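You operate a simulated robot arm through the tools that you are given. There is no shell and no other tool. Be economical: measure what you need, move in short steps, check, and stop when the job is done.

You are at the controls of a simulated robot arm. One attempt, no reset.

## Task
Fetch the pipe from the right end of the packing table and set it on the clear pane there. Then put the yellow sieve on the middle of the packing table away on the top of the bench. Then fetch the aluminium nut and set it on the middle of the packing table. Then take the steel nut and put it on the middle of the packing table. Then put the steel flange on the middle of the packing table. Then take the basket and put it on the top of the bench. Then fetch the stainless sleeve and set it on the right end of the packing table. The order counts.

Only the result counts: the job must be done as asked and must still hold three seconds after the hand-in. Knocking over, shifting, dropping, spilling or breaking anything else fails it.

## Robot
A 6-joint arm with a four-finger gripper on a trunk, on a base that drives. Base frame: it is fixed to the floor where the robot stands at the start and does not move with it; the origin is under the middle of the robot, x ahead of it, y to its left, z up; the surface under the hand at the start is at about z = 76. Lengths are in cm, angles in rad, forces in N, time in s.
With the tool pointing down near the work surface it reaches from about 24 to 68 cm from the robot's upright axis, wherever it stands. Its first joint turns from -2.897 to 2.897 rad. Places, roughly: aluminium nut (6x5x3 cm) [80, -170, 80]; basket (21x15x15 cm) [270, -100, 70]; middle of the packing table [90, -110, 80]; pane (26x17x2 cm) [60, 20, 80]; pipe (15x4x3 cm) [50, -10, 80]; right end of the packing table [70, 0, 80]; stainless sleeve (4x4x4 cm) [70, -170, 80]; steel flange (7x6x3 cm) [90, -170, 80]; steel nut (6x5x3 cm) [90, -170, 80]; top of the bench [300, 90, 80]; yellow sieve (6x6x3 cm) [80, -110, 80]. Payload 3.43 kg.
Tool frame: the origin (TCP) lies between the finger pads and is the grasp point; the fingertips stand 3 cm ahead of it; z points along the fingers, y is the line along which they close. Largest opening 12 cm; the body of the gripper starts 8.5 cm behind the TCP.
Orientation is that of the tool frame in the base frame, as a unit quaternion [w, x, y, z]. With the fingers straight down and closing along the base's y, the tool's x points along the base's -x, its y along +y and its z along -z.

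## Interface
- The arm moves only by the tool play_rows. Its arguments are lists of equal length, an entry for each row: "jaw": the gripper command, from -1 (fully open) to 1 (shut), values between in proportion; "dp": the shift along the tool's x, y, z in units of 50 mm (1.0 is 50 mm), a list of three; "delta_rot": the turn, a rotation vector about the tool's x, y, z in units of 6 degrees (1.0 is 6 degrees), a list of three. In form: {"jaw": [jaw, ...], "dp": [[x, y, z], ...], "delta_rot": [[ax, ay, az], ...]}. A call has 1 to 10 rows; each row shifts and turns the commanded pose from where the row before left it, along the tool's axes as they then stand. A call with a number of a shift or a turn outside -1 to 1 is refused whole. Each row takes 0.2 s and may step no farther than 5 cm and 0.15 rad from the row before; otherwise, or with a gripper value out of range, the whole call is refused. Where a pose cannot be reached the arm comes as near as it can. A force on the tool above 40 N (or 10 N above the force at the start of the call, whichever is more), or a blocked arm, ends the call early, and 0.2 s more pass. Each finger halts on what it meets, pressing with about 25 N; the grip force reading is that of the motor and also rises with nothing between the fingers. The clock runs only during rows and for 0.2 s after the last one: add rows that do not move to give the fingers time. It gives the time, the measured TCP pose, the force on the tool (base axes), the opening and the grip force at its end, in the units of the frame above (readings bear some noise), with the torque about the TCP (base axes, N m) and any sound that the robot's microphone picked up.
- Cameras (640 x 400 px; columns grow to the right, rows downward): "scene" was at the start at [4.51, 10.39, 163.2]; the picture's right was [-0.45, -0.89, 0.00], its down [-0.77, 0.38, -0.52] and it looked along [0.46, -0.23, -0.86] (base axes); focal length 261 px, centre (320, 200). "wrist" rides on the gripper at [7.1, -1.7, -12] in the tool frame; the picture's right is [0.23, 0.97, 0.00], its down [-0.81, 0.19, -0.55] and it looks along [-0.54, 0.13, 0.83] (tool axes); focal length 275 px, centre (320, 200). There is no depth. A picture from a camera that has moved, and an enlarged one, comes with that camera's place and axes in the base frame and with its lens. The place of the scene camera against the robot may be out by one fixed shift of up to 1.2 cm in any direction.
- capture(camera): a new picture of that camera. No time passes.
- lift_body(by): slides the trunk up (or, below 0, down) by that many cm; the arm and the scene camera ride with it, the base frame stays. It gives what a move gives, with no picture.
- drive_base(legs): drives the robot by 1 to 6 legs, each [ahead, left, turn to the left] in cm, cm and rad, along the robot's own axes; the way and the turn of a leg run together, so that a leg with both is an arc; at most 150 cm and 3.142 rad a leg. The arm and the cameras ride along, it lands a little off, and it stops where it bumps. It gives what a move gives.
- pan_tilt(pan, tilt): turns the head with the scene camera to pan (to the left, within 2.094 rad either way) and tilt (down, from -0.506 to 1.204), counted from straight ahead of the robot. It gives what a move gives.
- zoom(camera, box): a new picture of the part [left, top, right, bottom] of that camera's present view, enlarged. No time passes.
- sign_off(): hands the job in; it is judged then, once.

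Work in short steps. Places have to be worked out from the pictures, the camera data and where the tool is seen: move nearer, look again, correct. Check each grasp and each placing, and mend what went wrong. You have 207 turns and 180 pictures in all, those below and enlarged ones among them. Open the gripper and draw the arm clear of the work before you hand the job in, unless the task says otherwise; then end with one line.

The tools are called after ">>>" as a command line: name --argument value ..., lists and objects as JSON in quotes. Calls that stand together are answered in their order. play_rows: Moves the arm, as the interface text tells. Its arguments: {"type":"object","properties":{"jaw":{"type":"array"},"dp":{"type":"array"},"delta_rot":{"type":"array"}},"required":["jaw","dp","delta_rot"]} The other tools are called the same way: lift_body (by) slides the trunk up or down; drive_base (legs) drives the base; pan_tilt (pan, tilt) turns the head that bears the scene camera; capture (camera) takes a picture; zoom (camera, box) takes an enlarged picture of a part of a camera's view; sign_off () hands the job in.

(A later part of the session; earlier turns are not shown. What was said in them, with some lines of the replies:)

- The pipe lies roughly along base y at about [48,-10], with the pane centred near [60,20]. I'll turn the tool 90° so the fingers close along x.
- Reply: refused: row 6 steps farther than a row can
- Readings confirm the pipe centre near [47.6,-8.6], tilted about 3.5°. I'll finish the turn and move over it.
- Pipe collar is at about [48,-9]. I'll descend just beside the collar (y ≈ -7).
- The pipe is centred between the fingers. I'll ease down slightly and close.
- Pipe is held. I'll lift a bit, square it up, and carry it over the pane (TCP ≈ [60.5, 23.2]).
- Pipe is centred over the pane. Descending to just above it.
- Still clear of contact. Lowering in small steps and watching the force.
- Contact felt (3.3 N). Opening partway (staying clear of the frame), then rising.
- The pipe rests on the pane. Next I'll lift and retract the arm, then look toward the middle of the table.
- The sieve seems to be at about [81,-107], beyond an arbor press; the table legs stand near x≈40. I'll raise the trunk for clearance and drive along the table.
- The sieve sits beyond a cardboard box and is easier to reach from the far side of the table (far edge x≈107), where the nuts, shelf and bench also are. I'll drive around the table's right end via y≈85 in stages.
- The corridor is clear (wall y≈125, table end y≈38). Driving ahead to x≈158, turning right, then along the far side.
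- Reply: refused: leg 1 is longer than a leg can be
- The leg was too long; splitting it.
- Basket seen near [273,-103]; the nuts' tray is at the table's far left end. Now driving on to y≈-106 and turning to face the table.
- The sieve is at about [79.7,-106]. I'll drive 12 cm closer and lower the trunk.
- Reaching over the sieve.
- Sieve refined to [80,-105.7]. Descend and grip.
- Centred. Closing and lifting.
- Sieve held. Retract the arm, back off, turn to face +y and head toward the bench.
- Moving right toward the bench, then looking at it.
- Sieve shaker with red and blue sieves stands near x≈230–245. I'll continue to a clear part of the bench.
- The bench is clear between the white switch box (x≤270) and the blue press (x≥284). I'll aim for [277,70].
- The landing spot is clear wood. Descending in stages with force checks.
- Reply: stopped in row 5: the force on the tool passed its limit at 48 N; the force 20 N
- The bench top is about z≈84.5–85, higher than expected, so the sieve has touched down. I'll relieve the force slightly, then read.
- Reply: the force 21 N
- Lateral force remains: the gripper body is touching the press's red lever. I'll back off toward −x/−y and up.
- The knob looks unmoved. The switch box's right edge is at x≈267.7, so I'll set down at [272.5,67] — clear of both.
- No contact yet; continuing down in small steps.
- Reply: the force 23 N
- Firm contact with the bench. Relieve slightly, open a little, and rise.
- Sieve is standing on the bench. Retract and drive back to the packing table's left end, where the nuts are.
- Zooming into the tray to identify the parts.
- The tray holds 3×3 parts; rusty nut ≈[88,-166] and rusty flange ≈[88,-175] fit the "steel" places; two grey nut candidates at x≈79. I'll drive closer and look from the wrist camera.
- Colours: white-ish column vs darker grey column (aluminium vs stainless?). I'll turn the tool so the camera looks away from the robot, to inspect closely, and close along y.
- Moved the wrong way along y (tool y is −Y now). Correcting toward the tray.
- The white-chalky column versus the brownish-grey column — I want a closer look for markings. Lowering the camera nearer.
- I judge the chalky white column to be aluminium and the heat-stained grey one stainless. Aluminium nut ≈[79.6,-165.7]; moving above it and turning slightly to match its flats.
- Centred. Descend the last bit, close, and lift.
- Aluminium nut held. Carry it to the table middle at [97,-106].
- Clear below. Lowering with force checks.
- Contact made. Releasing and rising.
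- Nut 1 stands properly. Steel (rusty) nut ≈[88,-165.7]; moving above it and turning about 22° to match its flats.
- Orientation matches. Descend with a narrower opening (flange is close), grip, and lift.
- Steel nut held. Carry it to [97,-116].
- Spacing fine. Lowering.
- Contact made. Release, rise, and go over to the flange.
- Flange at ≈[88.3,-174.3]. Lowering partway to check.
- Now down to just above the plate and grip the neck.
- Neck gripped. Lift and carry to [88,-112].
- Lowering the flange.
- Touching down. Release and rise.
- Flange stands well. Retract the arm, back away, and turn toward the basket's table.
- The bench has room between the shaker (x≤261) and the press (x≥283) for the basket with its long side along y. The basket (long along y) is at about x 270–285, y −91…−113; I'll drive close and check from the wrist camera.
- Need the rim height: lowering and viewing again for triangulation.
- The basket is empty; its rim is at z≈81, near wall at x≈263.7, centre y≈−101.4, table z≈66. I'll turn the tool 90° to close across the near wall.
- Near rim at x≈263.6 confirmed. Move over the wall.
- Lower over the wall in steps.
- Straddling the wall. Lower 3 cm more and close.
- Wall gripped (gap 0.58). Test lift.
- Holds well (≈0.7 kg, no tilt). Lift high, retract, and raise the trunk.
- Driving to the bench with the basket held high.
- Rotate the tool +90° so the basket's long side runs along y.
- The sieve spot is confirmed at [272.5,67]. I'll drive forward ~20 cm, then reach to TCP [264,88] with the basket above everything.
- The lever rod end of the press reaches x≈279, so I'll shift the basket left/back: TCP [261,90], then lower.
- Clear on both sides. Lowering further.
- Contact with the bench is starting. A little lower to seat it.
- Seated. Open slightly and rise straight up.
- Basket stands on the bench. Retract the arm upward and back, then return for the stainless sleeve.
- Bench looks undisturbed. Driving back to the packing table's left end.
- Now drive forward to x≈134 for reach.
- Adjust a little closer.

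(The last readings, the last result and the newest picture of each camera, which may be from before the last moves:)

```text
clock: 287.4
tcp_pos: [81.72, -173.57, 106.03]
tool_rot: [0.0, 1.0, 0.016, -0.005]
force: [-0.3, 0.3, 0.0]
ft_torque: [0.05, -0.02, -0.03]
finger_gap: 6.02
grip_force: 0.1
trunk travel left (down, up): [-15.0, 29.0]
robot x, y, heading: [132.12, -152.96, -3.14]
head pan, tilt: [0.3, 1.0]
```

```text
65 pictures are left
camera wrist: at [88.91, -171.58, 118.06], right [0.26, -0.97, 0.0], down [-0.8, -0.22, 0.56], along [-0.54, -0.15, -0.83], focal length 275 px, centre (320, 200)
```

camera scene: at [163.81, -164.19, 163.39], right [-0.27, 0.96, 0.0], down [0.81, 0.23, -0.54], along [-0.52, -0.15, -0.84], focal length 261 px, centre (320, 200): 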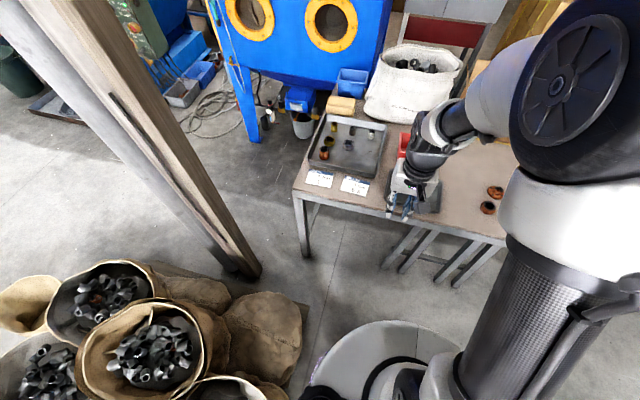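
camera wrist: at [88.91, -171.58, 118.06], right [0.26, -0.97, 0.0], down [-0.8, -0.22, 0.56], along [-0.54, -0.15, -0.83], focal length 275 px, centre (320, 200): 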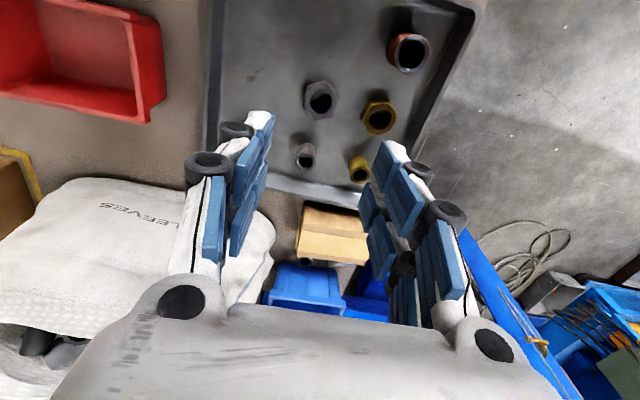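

Stainless sleeve ≈[71,-174.4]. Move over it and descend partway; the SLEEVES bag is at x<58, so there's margin.

>>> play_rows --jaw '[0, 0, 0, 0, 0, 0]' --dp '[[-0.7, 0.03, 0], [-0.7, 0.03, 0], [-0.75, 0.03, 0], [0, 0, 0.8], [0, 0, 0.8], [0, 0, 0.7]]' --delta_rot '[[0, 0, 0], [0, 0, 0], [0, 0, 0], [0, 0, 0], [0, 0, 0], [0, 0, 0]]'

>>> capture --camera "wrist"

>>> capture --camera "scene"

```text
clock: 288.8
tcp_pos: [70.81, -174.37, 94.47]
tool_rot: [0.001, 1.0, 0.017, -0.004]
force: [0.1, -0.6, 0.3]
ft_torque: [0.02, -0.04, 0.01]
finger_gap: 5.97
grip_force: 0.0
trunk travel left (down, up): [-15.0, 29.0]
robot x, y, heading: [132.04, -153.19, -3.14]
head pan, tilt: [0.3, 1.0]
```

```text
64 pictures are left
camera wrist: at [77.9, -172.45, 106.47], right [0.26, -0.97, 0.0], down [-0.8, -0.22, 0.56], along [-0.54, -0.15, -0.83], focal length 275 px, centre (320, 200)
```

wrist: 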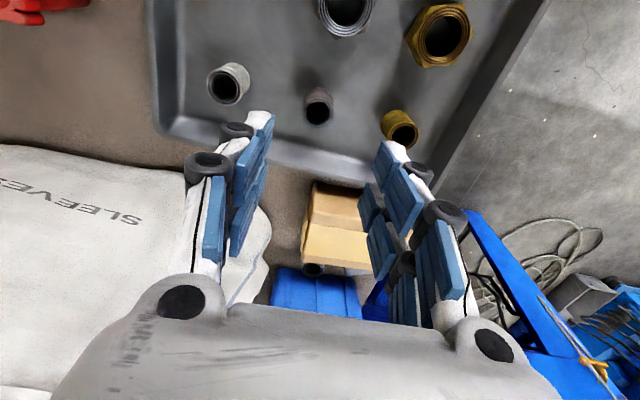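

```text
63 pictures are left
camera scene: at [128.02, -169.89, 163.38], right [-0.3, 0.96, 0.0], down [0.8, 0.25, -0.54], along [-0.52, -0.16, -0.84], focal length 261 px, centre (320, 200)
```

scene: 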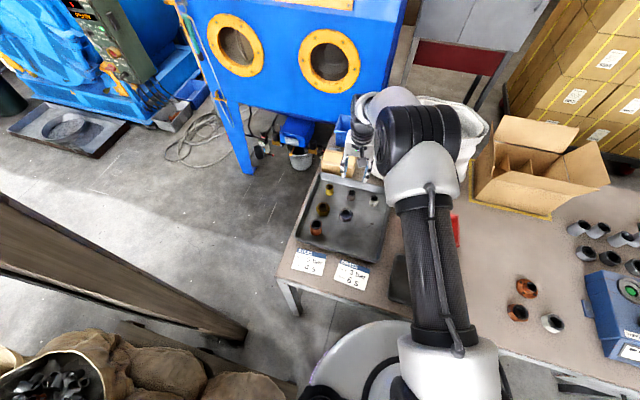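

Sleeve centred at [70.6,-174.3]. Descend to grip.

>>> play_rows --jaw '[0, 0, 0, 0, 0]' --dp '[[-0.04, -0.02, 0.7], [0, 0, 0.8], [0, 0, 0.7], [0, 0, 0.3], [0, 0, 0]]' --delta_rot '[[0, 0, 0], [0, 0, 0], [0, 0, 0], [0, 0, 0], [0, 0, 0]]'

>>> capture --camera "wrist"

```text
clock: 290.0
tcp_pos: [70.47, -174.18, 82.09]
tool_rot: [0.0, 1.0, 0.016, -0.005]
force: [-0.4, -0.2, -0.1]
ft_torque: [-0.05, 0.0, 0.02]
finger_gap: 6.0
grip_force: 0.1
trunk travel left (down, up): [-15.0, 29.0]
robot x, y, heading: [132.44, -153.29, -3.14]
head pan, tilt: [0.3, 1.0]
```

```text
62 pictures are left
camera wrist: at [77.65, -172.25, 94.1], right [0.26, -0.97, 0.0], down [-0.8, -0.22, 0.56], along [-0.54, -0.15, -0.83], focal length 275 px, centre (320, 200)
```

wrist: 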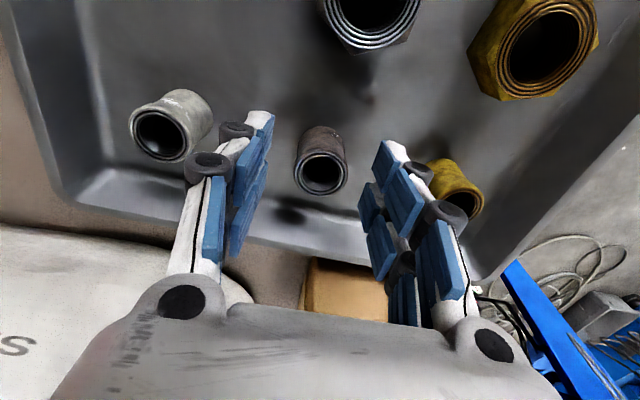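

>>> play_rows --jaw '[0, 0, 0.5, 1, 1, 1, 1]' --dp '[[0, 0, 0.2], [0, 0, 0.14], [0, 0, 0], [0, 0, 0], [0, 0, 0], [0, 0, 0], [0, 0, 0]]' --delta_rot '[[0, 0, 0], [0, 0, 0], [0, 0, 0], [0, 0, 0], [0, 0, 0], [0, 0, 0], [0, 0, 0]]'

>>> play_rows --jaw '[1, 1, 1, 1, 1, 1]' --dp '[[0, 0, -0.3], [0, 0, -0.8], [0, 0, -0.9], [0, 0, -0.9], [0, 0, -0.9], [0, 0, -0.9]]' --delta_rot '[[0, 0, 0], [0, 0, 0], [0, 0, 0], [0, 0, 0], [0, 0, 0], [0, 0, 0]]'

>>> capture --camera "wrist"

```text
clock: 291.6
tcp_pos: [70.43, -174.27, 80.34]
tool_rot: [0.0, 1.0, 0.016, -0.005]
force: [-0.6, -0.4, 1.4]
ft_torque: [-0.07, 0.0, 0.0]
finger_gap: 2.77
grip_force: 25.0
trunk travel left (down, up): [-15.0, 29.0]
robot x, y, heading: [132.31, -153.34, -3.144]
head pan, tilt: [0.3, 1.0]
```

```text
clock: 293.0
tcp_pos: [70.95, -174.09, 104.14]
tool_rot: [0.001, 1.0, 0.016, -0.003]
force: [0.1, 0.7, -2.1]
ft_torque: [-0.01, 0.0, 0.0]
finger_gap: 2.75
grip_force: 24.8
trunk travel left (down, up): [-15.0, 29.0]
robot x, y, heading: [132.35, -153.2, -3.139]
head pan, tilt: [0.3, 1.0]
```

```text
61 pictures are left
camera wrist: at [78.03, -172.22, 116.15], right [0.26, -0.96, 0.0], down [-0.8, -0.22, 0.56], along [-0.54, -0.15, -0.83], focal length 275 px, centre (320, 200)
```

wrist: 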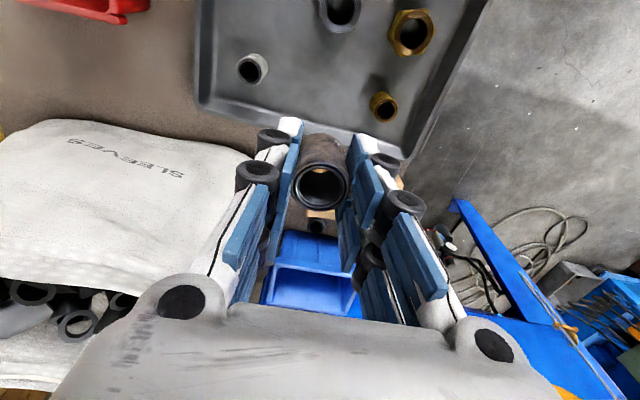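

Sleeve held (heavier per size — consistent with stainless; the light nut weighed about half the steel one). Retract, back up, and drive along to the right end.

>>> play_rows --jaw '[1, 1, 1, 1, 1, 1, 1]' --dp '[[0, 0, -0.6], [0.69, -0.58, 0], [0.69, -0.58, 0], [0.69, -0.58, 0], [0.69, -0.58, 0], [0.69, -0.58, 0], [0.69, -0.58, 0]]' --delta_rot '[[0, 0, 0], [0, 0, 0], [0, 0, 0], [0, 0, 0], [0, 0, 0], [0, 0, 0], [0, 0, 0]]'

>>> drive_base --legs '[[-34, -6, 0], [0, -75, 0], [0, -70, 0]]'

>>> pan_tilt --pan 0.2 --tilt 0.9

>>> capture --camera "scene"

>>> capture --camera "wrist"

```text
clock: 294.6
tcp_pos: [91.06, -156.04, 106.73]
tool_rot: [0.002, 1.0, 0.016, -0.005]
force: [-0.3, 0.2, -1.5]
ft_torque: [-0.01, 0.03, 0.01]
finger_gap: 2.77
grip_force: 24.2
trunk travel left (down, up): [-15.0, 29.0]
robot x, y, heading: [132.35, -153.36, -3.139]
head pan, tilt: [0.3, 1.0]
```

```text
clock: 303.9
tcp_pos: [126.47, -5.27, 106.86]
tool_rot: [0.0, 1.0, 0.008, -0.004]
force: [0.0, -0.3, -1.3]
ft_torque: [-0.04, 0.0, 0.0]
finger_gap: 2.77
grip_force: 25.4
trunk travel left (down, up): [-15.0, 29.0]
robot x, y, heading: [168.06, -3.18, 3.128]
head pan, tilt: [0.3, 1.0]
```

```text
clock: 304.6
tcp_pos: [126.55, -5.31, 106.83]
tool_rot: [-0.001, 1.0, 0.008, -0.004]
force: [-0.3, -0.5, -1.1]
ft_torque: [-0.01, 0.0, 0.0]
finger_gap: 2.75
grip_force: 24.7
trunk travel left (down, up): [-15.0, 29.0]
robot x, y, heading: [167.98, -3.63, 3.125]
head pan, tilt: [0.201, 0.901]
```

```text
60 pictures are left
camera scene: at [162.72, -19.05, 164.1], right [-0.19, 0.98, 0.0], down [0.77, 0.15, -0.62], along [-0.61, -0.12, -0.78], focal length 261 px, centre (320, 200)
```

scene: 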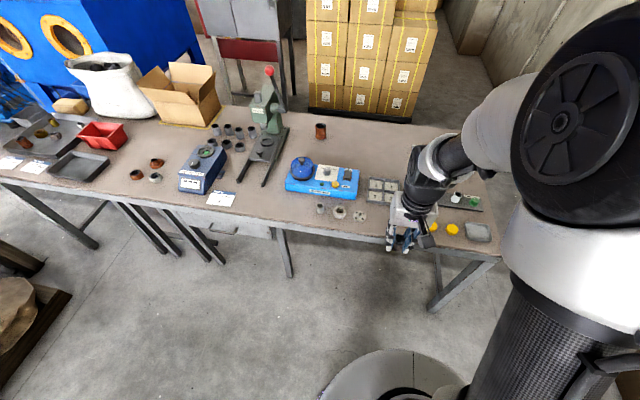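

```text
59 pictures are left
camera wrist: at [133.71, -3.43, 118.79], right [0.25, -0.97, 0.0], down [-0.8, -0.21, 0.56], along [-0.54, -0.14, -0.83], focal length 275 px, centre (320, 200)
```

wrist: 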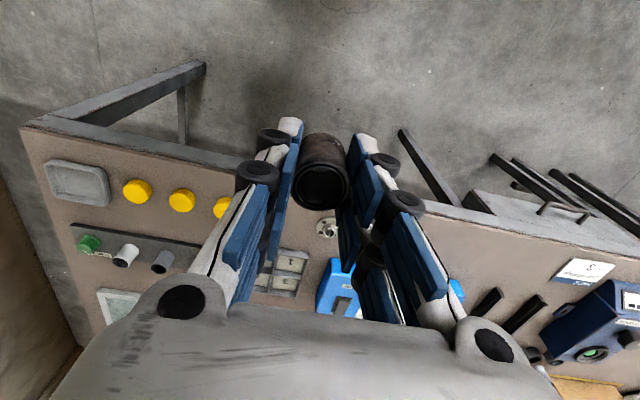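

Driving forward to the table here.

>>> drive_base --legs '[[35, 0, 0.013]]'

>>> play_rows --jaw '[1, 1, 1, 1]' --dp '[[-0.8, 0, 0], [-0.9, 0, 0], [-0.9, 0, 0], [-0.5, 0, 0]]' --delta_rot '[[0, 0, 0], [0, 0, 0], [0, 0, 0], [0, 0, 0]]'

>>> capture --camera "wrist"

>>> capture --camera "scene"

```text
clock: 306.9
tcp_pos: [91.18, -5.29, 106.77]
tool_rot: [0.0, 1.0, 0.013, -0.005]
force: [0.3, 0.6, -1.5]
ft_torque: [0.02, 0.01, 0.0]
finger_gap: 2.75
grip_force: 25.3
trunk travel left (down, up): [-15.0, 29.0]
robot x, y, heading: [132.85, -2.54, 3.137]
head pan, tilt: [0.201, 0.901]
```

```text
clock: 307.9
tcp_pos: [75.67, -5.56, 106.96]
tool_rot: [0.0, 1.0, 0.013, -0.005]
force: [-1.0, 0.0, -1.7]
ft_torque: [0.01, -0.02, -0.01]
finger_gap: 2.77
grip_force: 25.0
trunk travel left (down, up): [-15.0, 29.0]
robot x, y, heading: [132.37, -2.8, 3.136]
head pan, tilt: [0.201, 0.901]
```

```text
58 pictures are left
camera wrist: at [82.79, -3.71, 118.95], right [0.26, -0.97, 0.0], down [-0.8, -0.21, 0.56], along [-0.54, -0.14, -0.83], focal length 275 px, centre (320, 200)
```

wrist: 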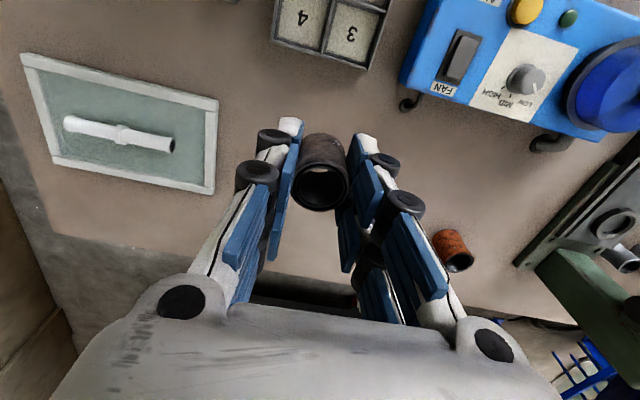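

```text
57 pictures are left
camera scene: at [127.39, -18.74, 164.1], right [-0.19, 0.98, 0.0], down [0.77, 0.15, -0.62], along [-0.61, -0.12, -0.78], focal length 261 px, centre (320, 200)
```

scene: 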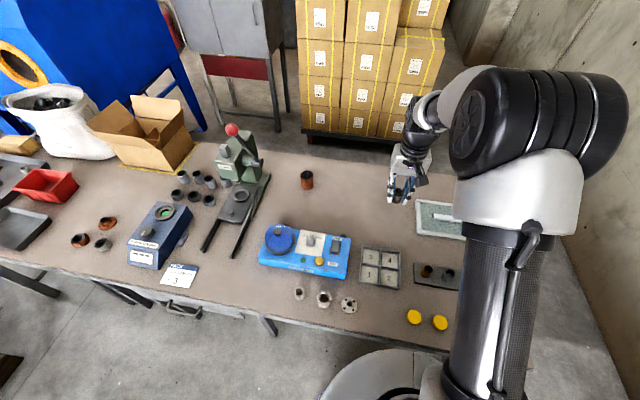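

Pipe still fine on the pane. The spot [67,-3] is clear; moving there and descending.

>>> play_rows --jaw '[1, 1, 1, 1, 1, 1, 1]' --dp '[[-0.85, -0.27, 0], [-0.85, -0.27, 0], [0, 0, 0.9], [0, 0, 0.9], [0, 0, 0.9], [0, 0, 0.9], [0, 0, 0.9]]' --delta_rot '[[0, 0, 0], [0, 0, 0], [0, 0, 0], [0, 0, 0], [0, 0, 0], [0, 0, 0], [0, 0, 0]]'

>>> capture --camera "wrist"

>>> play_rows --jaw '[1, 1, 1]' --dp '[[0, 0, 0.2], [0, 0, 0.1], [0, 0, 0]]' --delta_rot '[[0, 0, 0], [0, 0, 0], [0, 0, 0]]'

```text
clock: 309.5
tcp_pos: [66.49, -3.09, 84.18]
tool_rot: [0.0, 1.0, 0.013, -0.006]
force: [-1.1, 0.1, -0.7]
ft_torque: [-0.04, -0.02, 0.01]
finger_gap: 2.75
grip_force: 24.8
trunk travel left (down, up): [-15.0, 29.0]
robot x, y, heading: [132.39, -2.48, 3.137]
head pan, tilt: [0.201, 0.901]
```

```text
56 pictures are left
camera wrist: at [73.7, -1.21, 96.21], right [0.26, -0.97, 0.0], down [-0.8, -0.21, 0.56], along [-0.54, -0.14, -0.83], focal length 275 px, centre (320, 200)
```

wrist: 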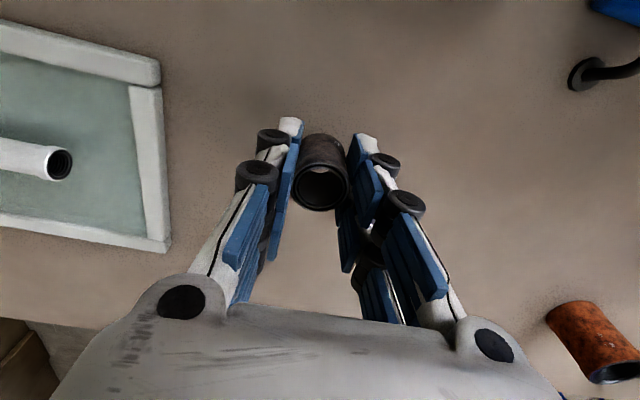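

```text
clock: 310.3
tcp_pos: [66.61, -3.21, 82.9]
tool_rot: [0.001, 1.0, 0.014, -0.006]
force: [-0.4, 0.3, -1.2]
ft_torque: [0.03, -0.02, -0.02]
finger_gap: 2.75
grip_force: 25.0
trunk travel left (down, up): [-15.0, 29.0]
robot x, y, heading: [132.23, -2.87, 3.136]
head pan, tilt: [0.201, 0.901]
```

>>> play_rows --jaw '[1, 1, 1, 1]' --dp '[[0, 0, 0.2], [0, 0, 0.12], [0, 0, 0.08], [0, 0, 0]]' --delta_rot '[[0, 0, 0], [0, 0, 0], [0, 0, 0], [0, 0, 0]]'

>>> play_rows --jaw '[1, 1]' --dp '[[0, 0, 0.06], [0, 0, 0]]' --delta_rot '[[0, 0, 0], [0, 0, 0]]'

>>> play_rows --jaw '[1, 1]' --dp '[[0, 0, 0.05], [0, 0, 0]]' --delta_rot '[[0, 0, 0], [0, 0, 0]]'

```text
clock: 311.3
tcp_pos: [66.59, -3.3, 80.99]
tool_rot: [0.0, 1.0, 0.014, -0.004]
force: [0.2, 0.1, -0.8]
ft_torque: [-0.01, 0.03, 0.02]
finger_gap: 2.76
grip_force: 24.7
trunk travel left (down, up): [-15.0, 29.0]
robot x, y, heading: [132.51, -3.03, 3.133]
head pan, tilt: [0.201, 0.901]
```

```text
clock: 311.9
tcp_pos: [66.79, -3.2, 80.7]
tool_rot: [0.001, 1.0, 0.015, -0.004]
force: [1.3, 0.0, -1.3]
ft_torque: [-0.02, 0.01, 0.0]
finger_gap: 2.76
grip_force: 25.0
trunk travel left (down, up): [-15.0, 29.0]
robot x, y, heading: [132.05, -2.47, 3.135]
head pan, tilt: [0.201, 0.901]
```

```text
clock: 312.5
tcp_pos: [66.79, -3.24, 80.49]
tool_rot: [0.0, 1.0, 0.014, -0.005]
force: [0.4, -0.4, -1.3]
ft_torque: [-0.03, 0.03, -0.02]
finger_gap: 2.76
grip_force: 24.7
trunk travel left (down, up): [-15.0, 29.0]
robot x, y, heading: [131.96, -2.66, 3.137]
head pan, tilt: [0.201, 0.901]
```

>>> play_rows --jaw '[1, 1]' --dp '[[0, 0, 0.06], [0, 0, 0]]' --delta_rot '[[0, 0, 0], [0, 0, 0]]'

>>> play_rows --jaw '[1, 1]' --dp '[[0, 0, 0.05], [0, 0, 0]]' --delta_rot '[[0, 0, 0], [0, 0, 0]]'

```text
clock: 313.1
tcp_pos: [66.81, -3.36, 80.16]
tool_rot: [0.0, 1.0, 0.014, -0.005]
force: [-0.5, 0.3, -2.0]
ft_torque: [-0.01, 0.04, -0.01]
finger_gap: 2.76
grip_force: 24.7
trunk travel left (down, up): [-15.0, 29.0]
robot x, y, heading: [132.28, -2.41, 3.137]
head pan, tilt: [0.201, 0.901]
```

```text
clock: 313.7
tcp_pos: [66.9, -3.28, 79.87]
tool_rot: [0.0, 1.0, 0.013, -0.005]
force: [0.4, 1.8, 7.2]
ft_torque: [0.04, -0.17, 0.03]
finger_gap: 2.75
grip_force: 25.0
trunk travel left (down, up): [-15.0, 29.0]
robot x, y, heading: [132.21, -2.89, 3.138]
head pan, tilt: [0.201, 0.901]
```

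Contact. Release, rise, and retract.

>>> play_rows --jaw '[1, 0.5, 0.2, 0.2, 0.2, 0.2, 0.2, 0.2, 0.2, 0.2]' --dp '[[0, 0, -0.01], [0, 0, 0], [0, 0, 0], [0, 0, 0], [0, 0, -0.3], [0, 0, -0.8], [0, 0, -0.9], [0, 0, -0.9], [0, 0, -0.9], [0, 0, -0.9]]' --delta_rot '[[0, 0, 0], [0, 0, 0], [0, 0, 0], [0, 0, 0], [0, 0, 0], [0, 0, 0], [0, 0, 0], [0, 0, 0], [0, 0, 0], [0, 0, 0]]'

>>> capture --camera "wrist"

>>> play_rows --jaw '[-1, -1, -1, -1, -1, -1]' --dp '[[0.8, 0, 0], [0.9, 0, 0], [0.9, 0, 0], [0.9, 0, 0], [0.9, 0, 0], [0.5, 0, 0]]' --delta_rot '[[0, 0, 0], [0, 0, 0], [0, 0, 0], [0, 0, 0], [0, 0, 0], [0, 0, 0]]'

>>> drive_base --legs '[[-25, 0, 0]]'

>>> pan_tilt --pan 0.2 --tilt 0.8

>>> capture --camera "scene"

```text
clock: 315.9
tcp_pos: [67.21, -3.17, 103.74]
tool_rot: [0.0, 1.0, 0.014, -0.005]
force: [0.5, 0.3, 0.8]
ft_torque: [0.03, 0.01, -0.01]
finger_gap: 4.8
grip_force: 0.1
trunk travel left (down, up): [-15.0, 29.0]
robot x, y, heading: [132.78, -2.66, 3.134]
head pan, tilt: [0.201, 0.901]
```

```text
55 pictures are left
camera wrist: at [74.25, -1.29, 115.71], right [0.26, -0.97, 0.0], down [-0.8, -0.21, 0.56], along [-0.54, -0.14, -0.83], focal length 275 px, centre (320, 200)
```

wrist: 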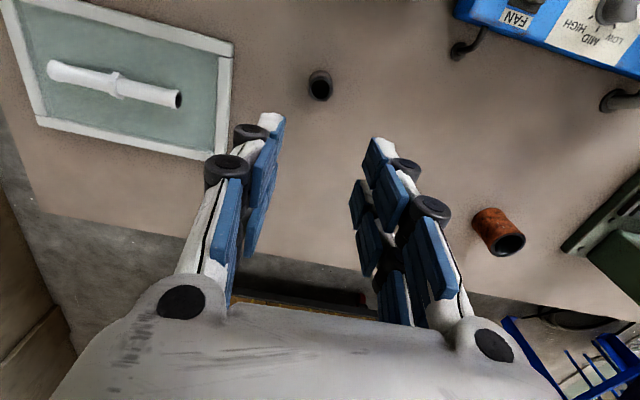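

```text
clock: 317.3
tcp_pos: [91.83, -2.4, 103.17]
tool_rot: [0.0, 1.0, 0.014, -0.006]
force: [-0.4, 0.0, -0.7]
ft_torque: [0.0, -0.05, -0.02]
finger_gap: 12.0
grip_force: 0.1
trunk travel left (down, up): [-15.0, 29.0]
robot x, y, heading: [132.39, -2.55, 3.136]
head pan, tilt: [0.201, 0.901]
```

```text
clock: 319.1
tcp_pos: [116.87, -2.66, 103.31]
tool_rot: [0.001, 1.0, 0.014, -0.005]
force: [0.3, 0.4, 0.0]
ft_torque: [-0.04, 0.04, 0.01]
finger_gap: 12.04
grip_force: 0.0
trunk travel left (down, up): [-15.0, 29.0]
robot x, y, heading: [157.75, -2.84, 3.136]
head pan, tilt: [0.201, 0.901]
```

```text
clock: 319.8
tcp_pos: [116.82, -2.69, 103.22]
tool_rot: [0.0, 1.0, 0.014, -0.005]
force: [0.0, -0.4, -0.5]
ft_torque: [-0.02, 0.02, -0.01]
finger_gap: 12.0
grip_force: 0.1
trunk travel left (down, up): [-15.0, 29.0]
robot x, y, heading: [157.65, -3.0, 3.139]
head pan, tilt: [0.201, 0.799]
```

```text
54 pictures are left
camera scene: at [151.89, -18.96, 164.89], right [-0.2, 0.98, 0.0], down [0.7, 0.14, -0.7], along [-0.68, -0.14, -0.72], focal length 261 px, centre (320, 200)
```

scene: 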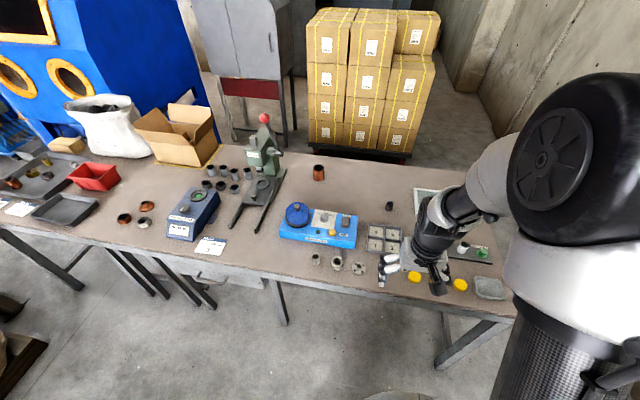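

Sleeve stands at the right end. Final check of the middle group and the bench.

>>> zoom --camera "scene" --box '[80, 170, 260, 270]'

>>> pan_tilt --pan -2.09 --tilt 0.5

>>> capture --camera "scene"

```text
3.56 times, centred on (170, 220) of scene
camera zoom: at [151.89, -18.96, 164.89], right [-0.2, 0.98, 0.0], down [0.7, 0.14, -0.7], along [-0.68, -0.14, -0.72], focal length 928 px, centre (853, 129)
```

zoom: 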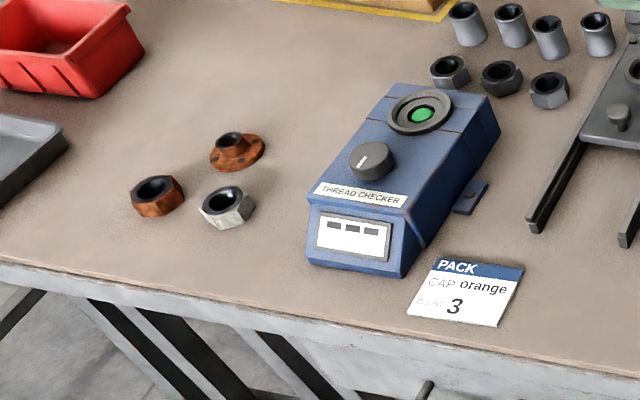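

```text
clock: 321.9
tcp_pos: [116.57, -2.71, 103.2]
tool_rot: [-0.001, 1.0, 0.014, -0.004]
force: [0.2, -0.3, 0.0]
ft_torque: [-0.02, -0.02, -0.02]
finger_gap: 12.02
grip_force: 0.0
trunk travel left (down, up): [-15.0, 29.0]
robot x, y, heading: [157.6, -2.74, 3.136]
head pan, tilt: [-2.089, 0.499]
```

```text
52 pictures are left
camera scene: at [164.34, -9.5, 167.49], right [0.87, -0.5, 0.0], down [-0.24, -0.41, -0.88], along [0.44, 0.76, -0.48], focal length 261 px, centre (320, 200)
```

scene: 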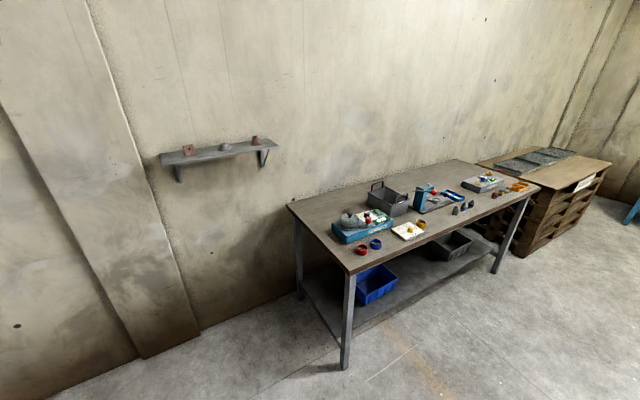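

All seven placements are confirmed in the last pictures, the gripper is open, and the arm is clear. Handing in.

>>> sign_off

```text
The job is handed in.
```

All seven items were placed in the order you gave, and the job is handed in. I picked the aluminium nut and stainless sleeve by colour and weight because they carried no markings, and while setting down the sieve the gripper briefly touched the bench press's red lever, which looked unmoved afterwards.
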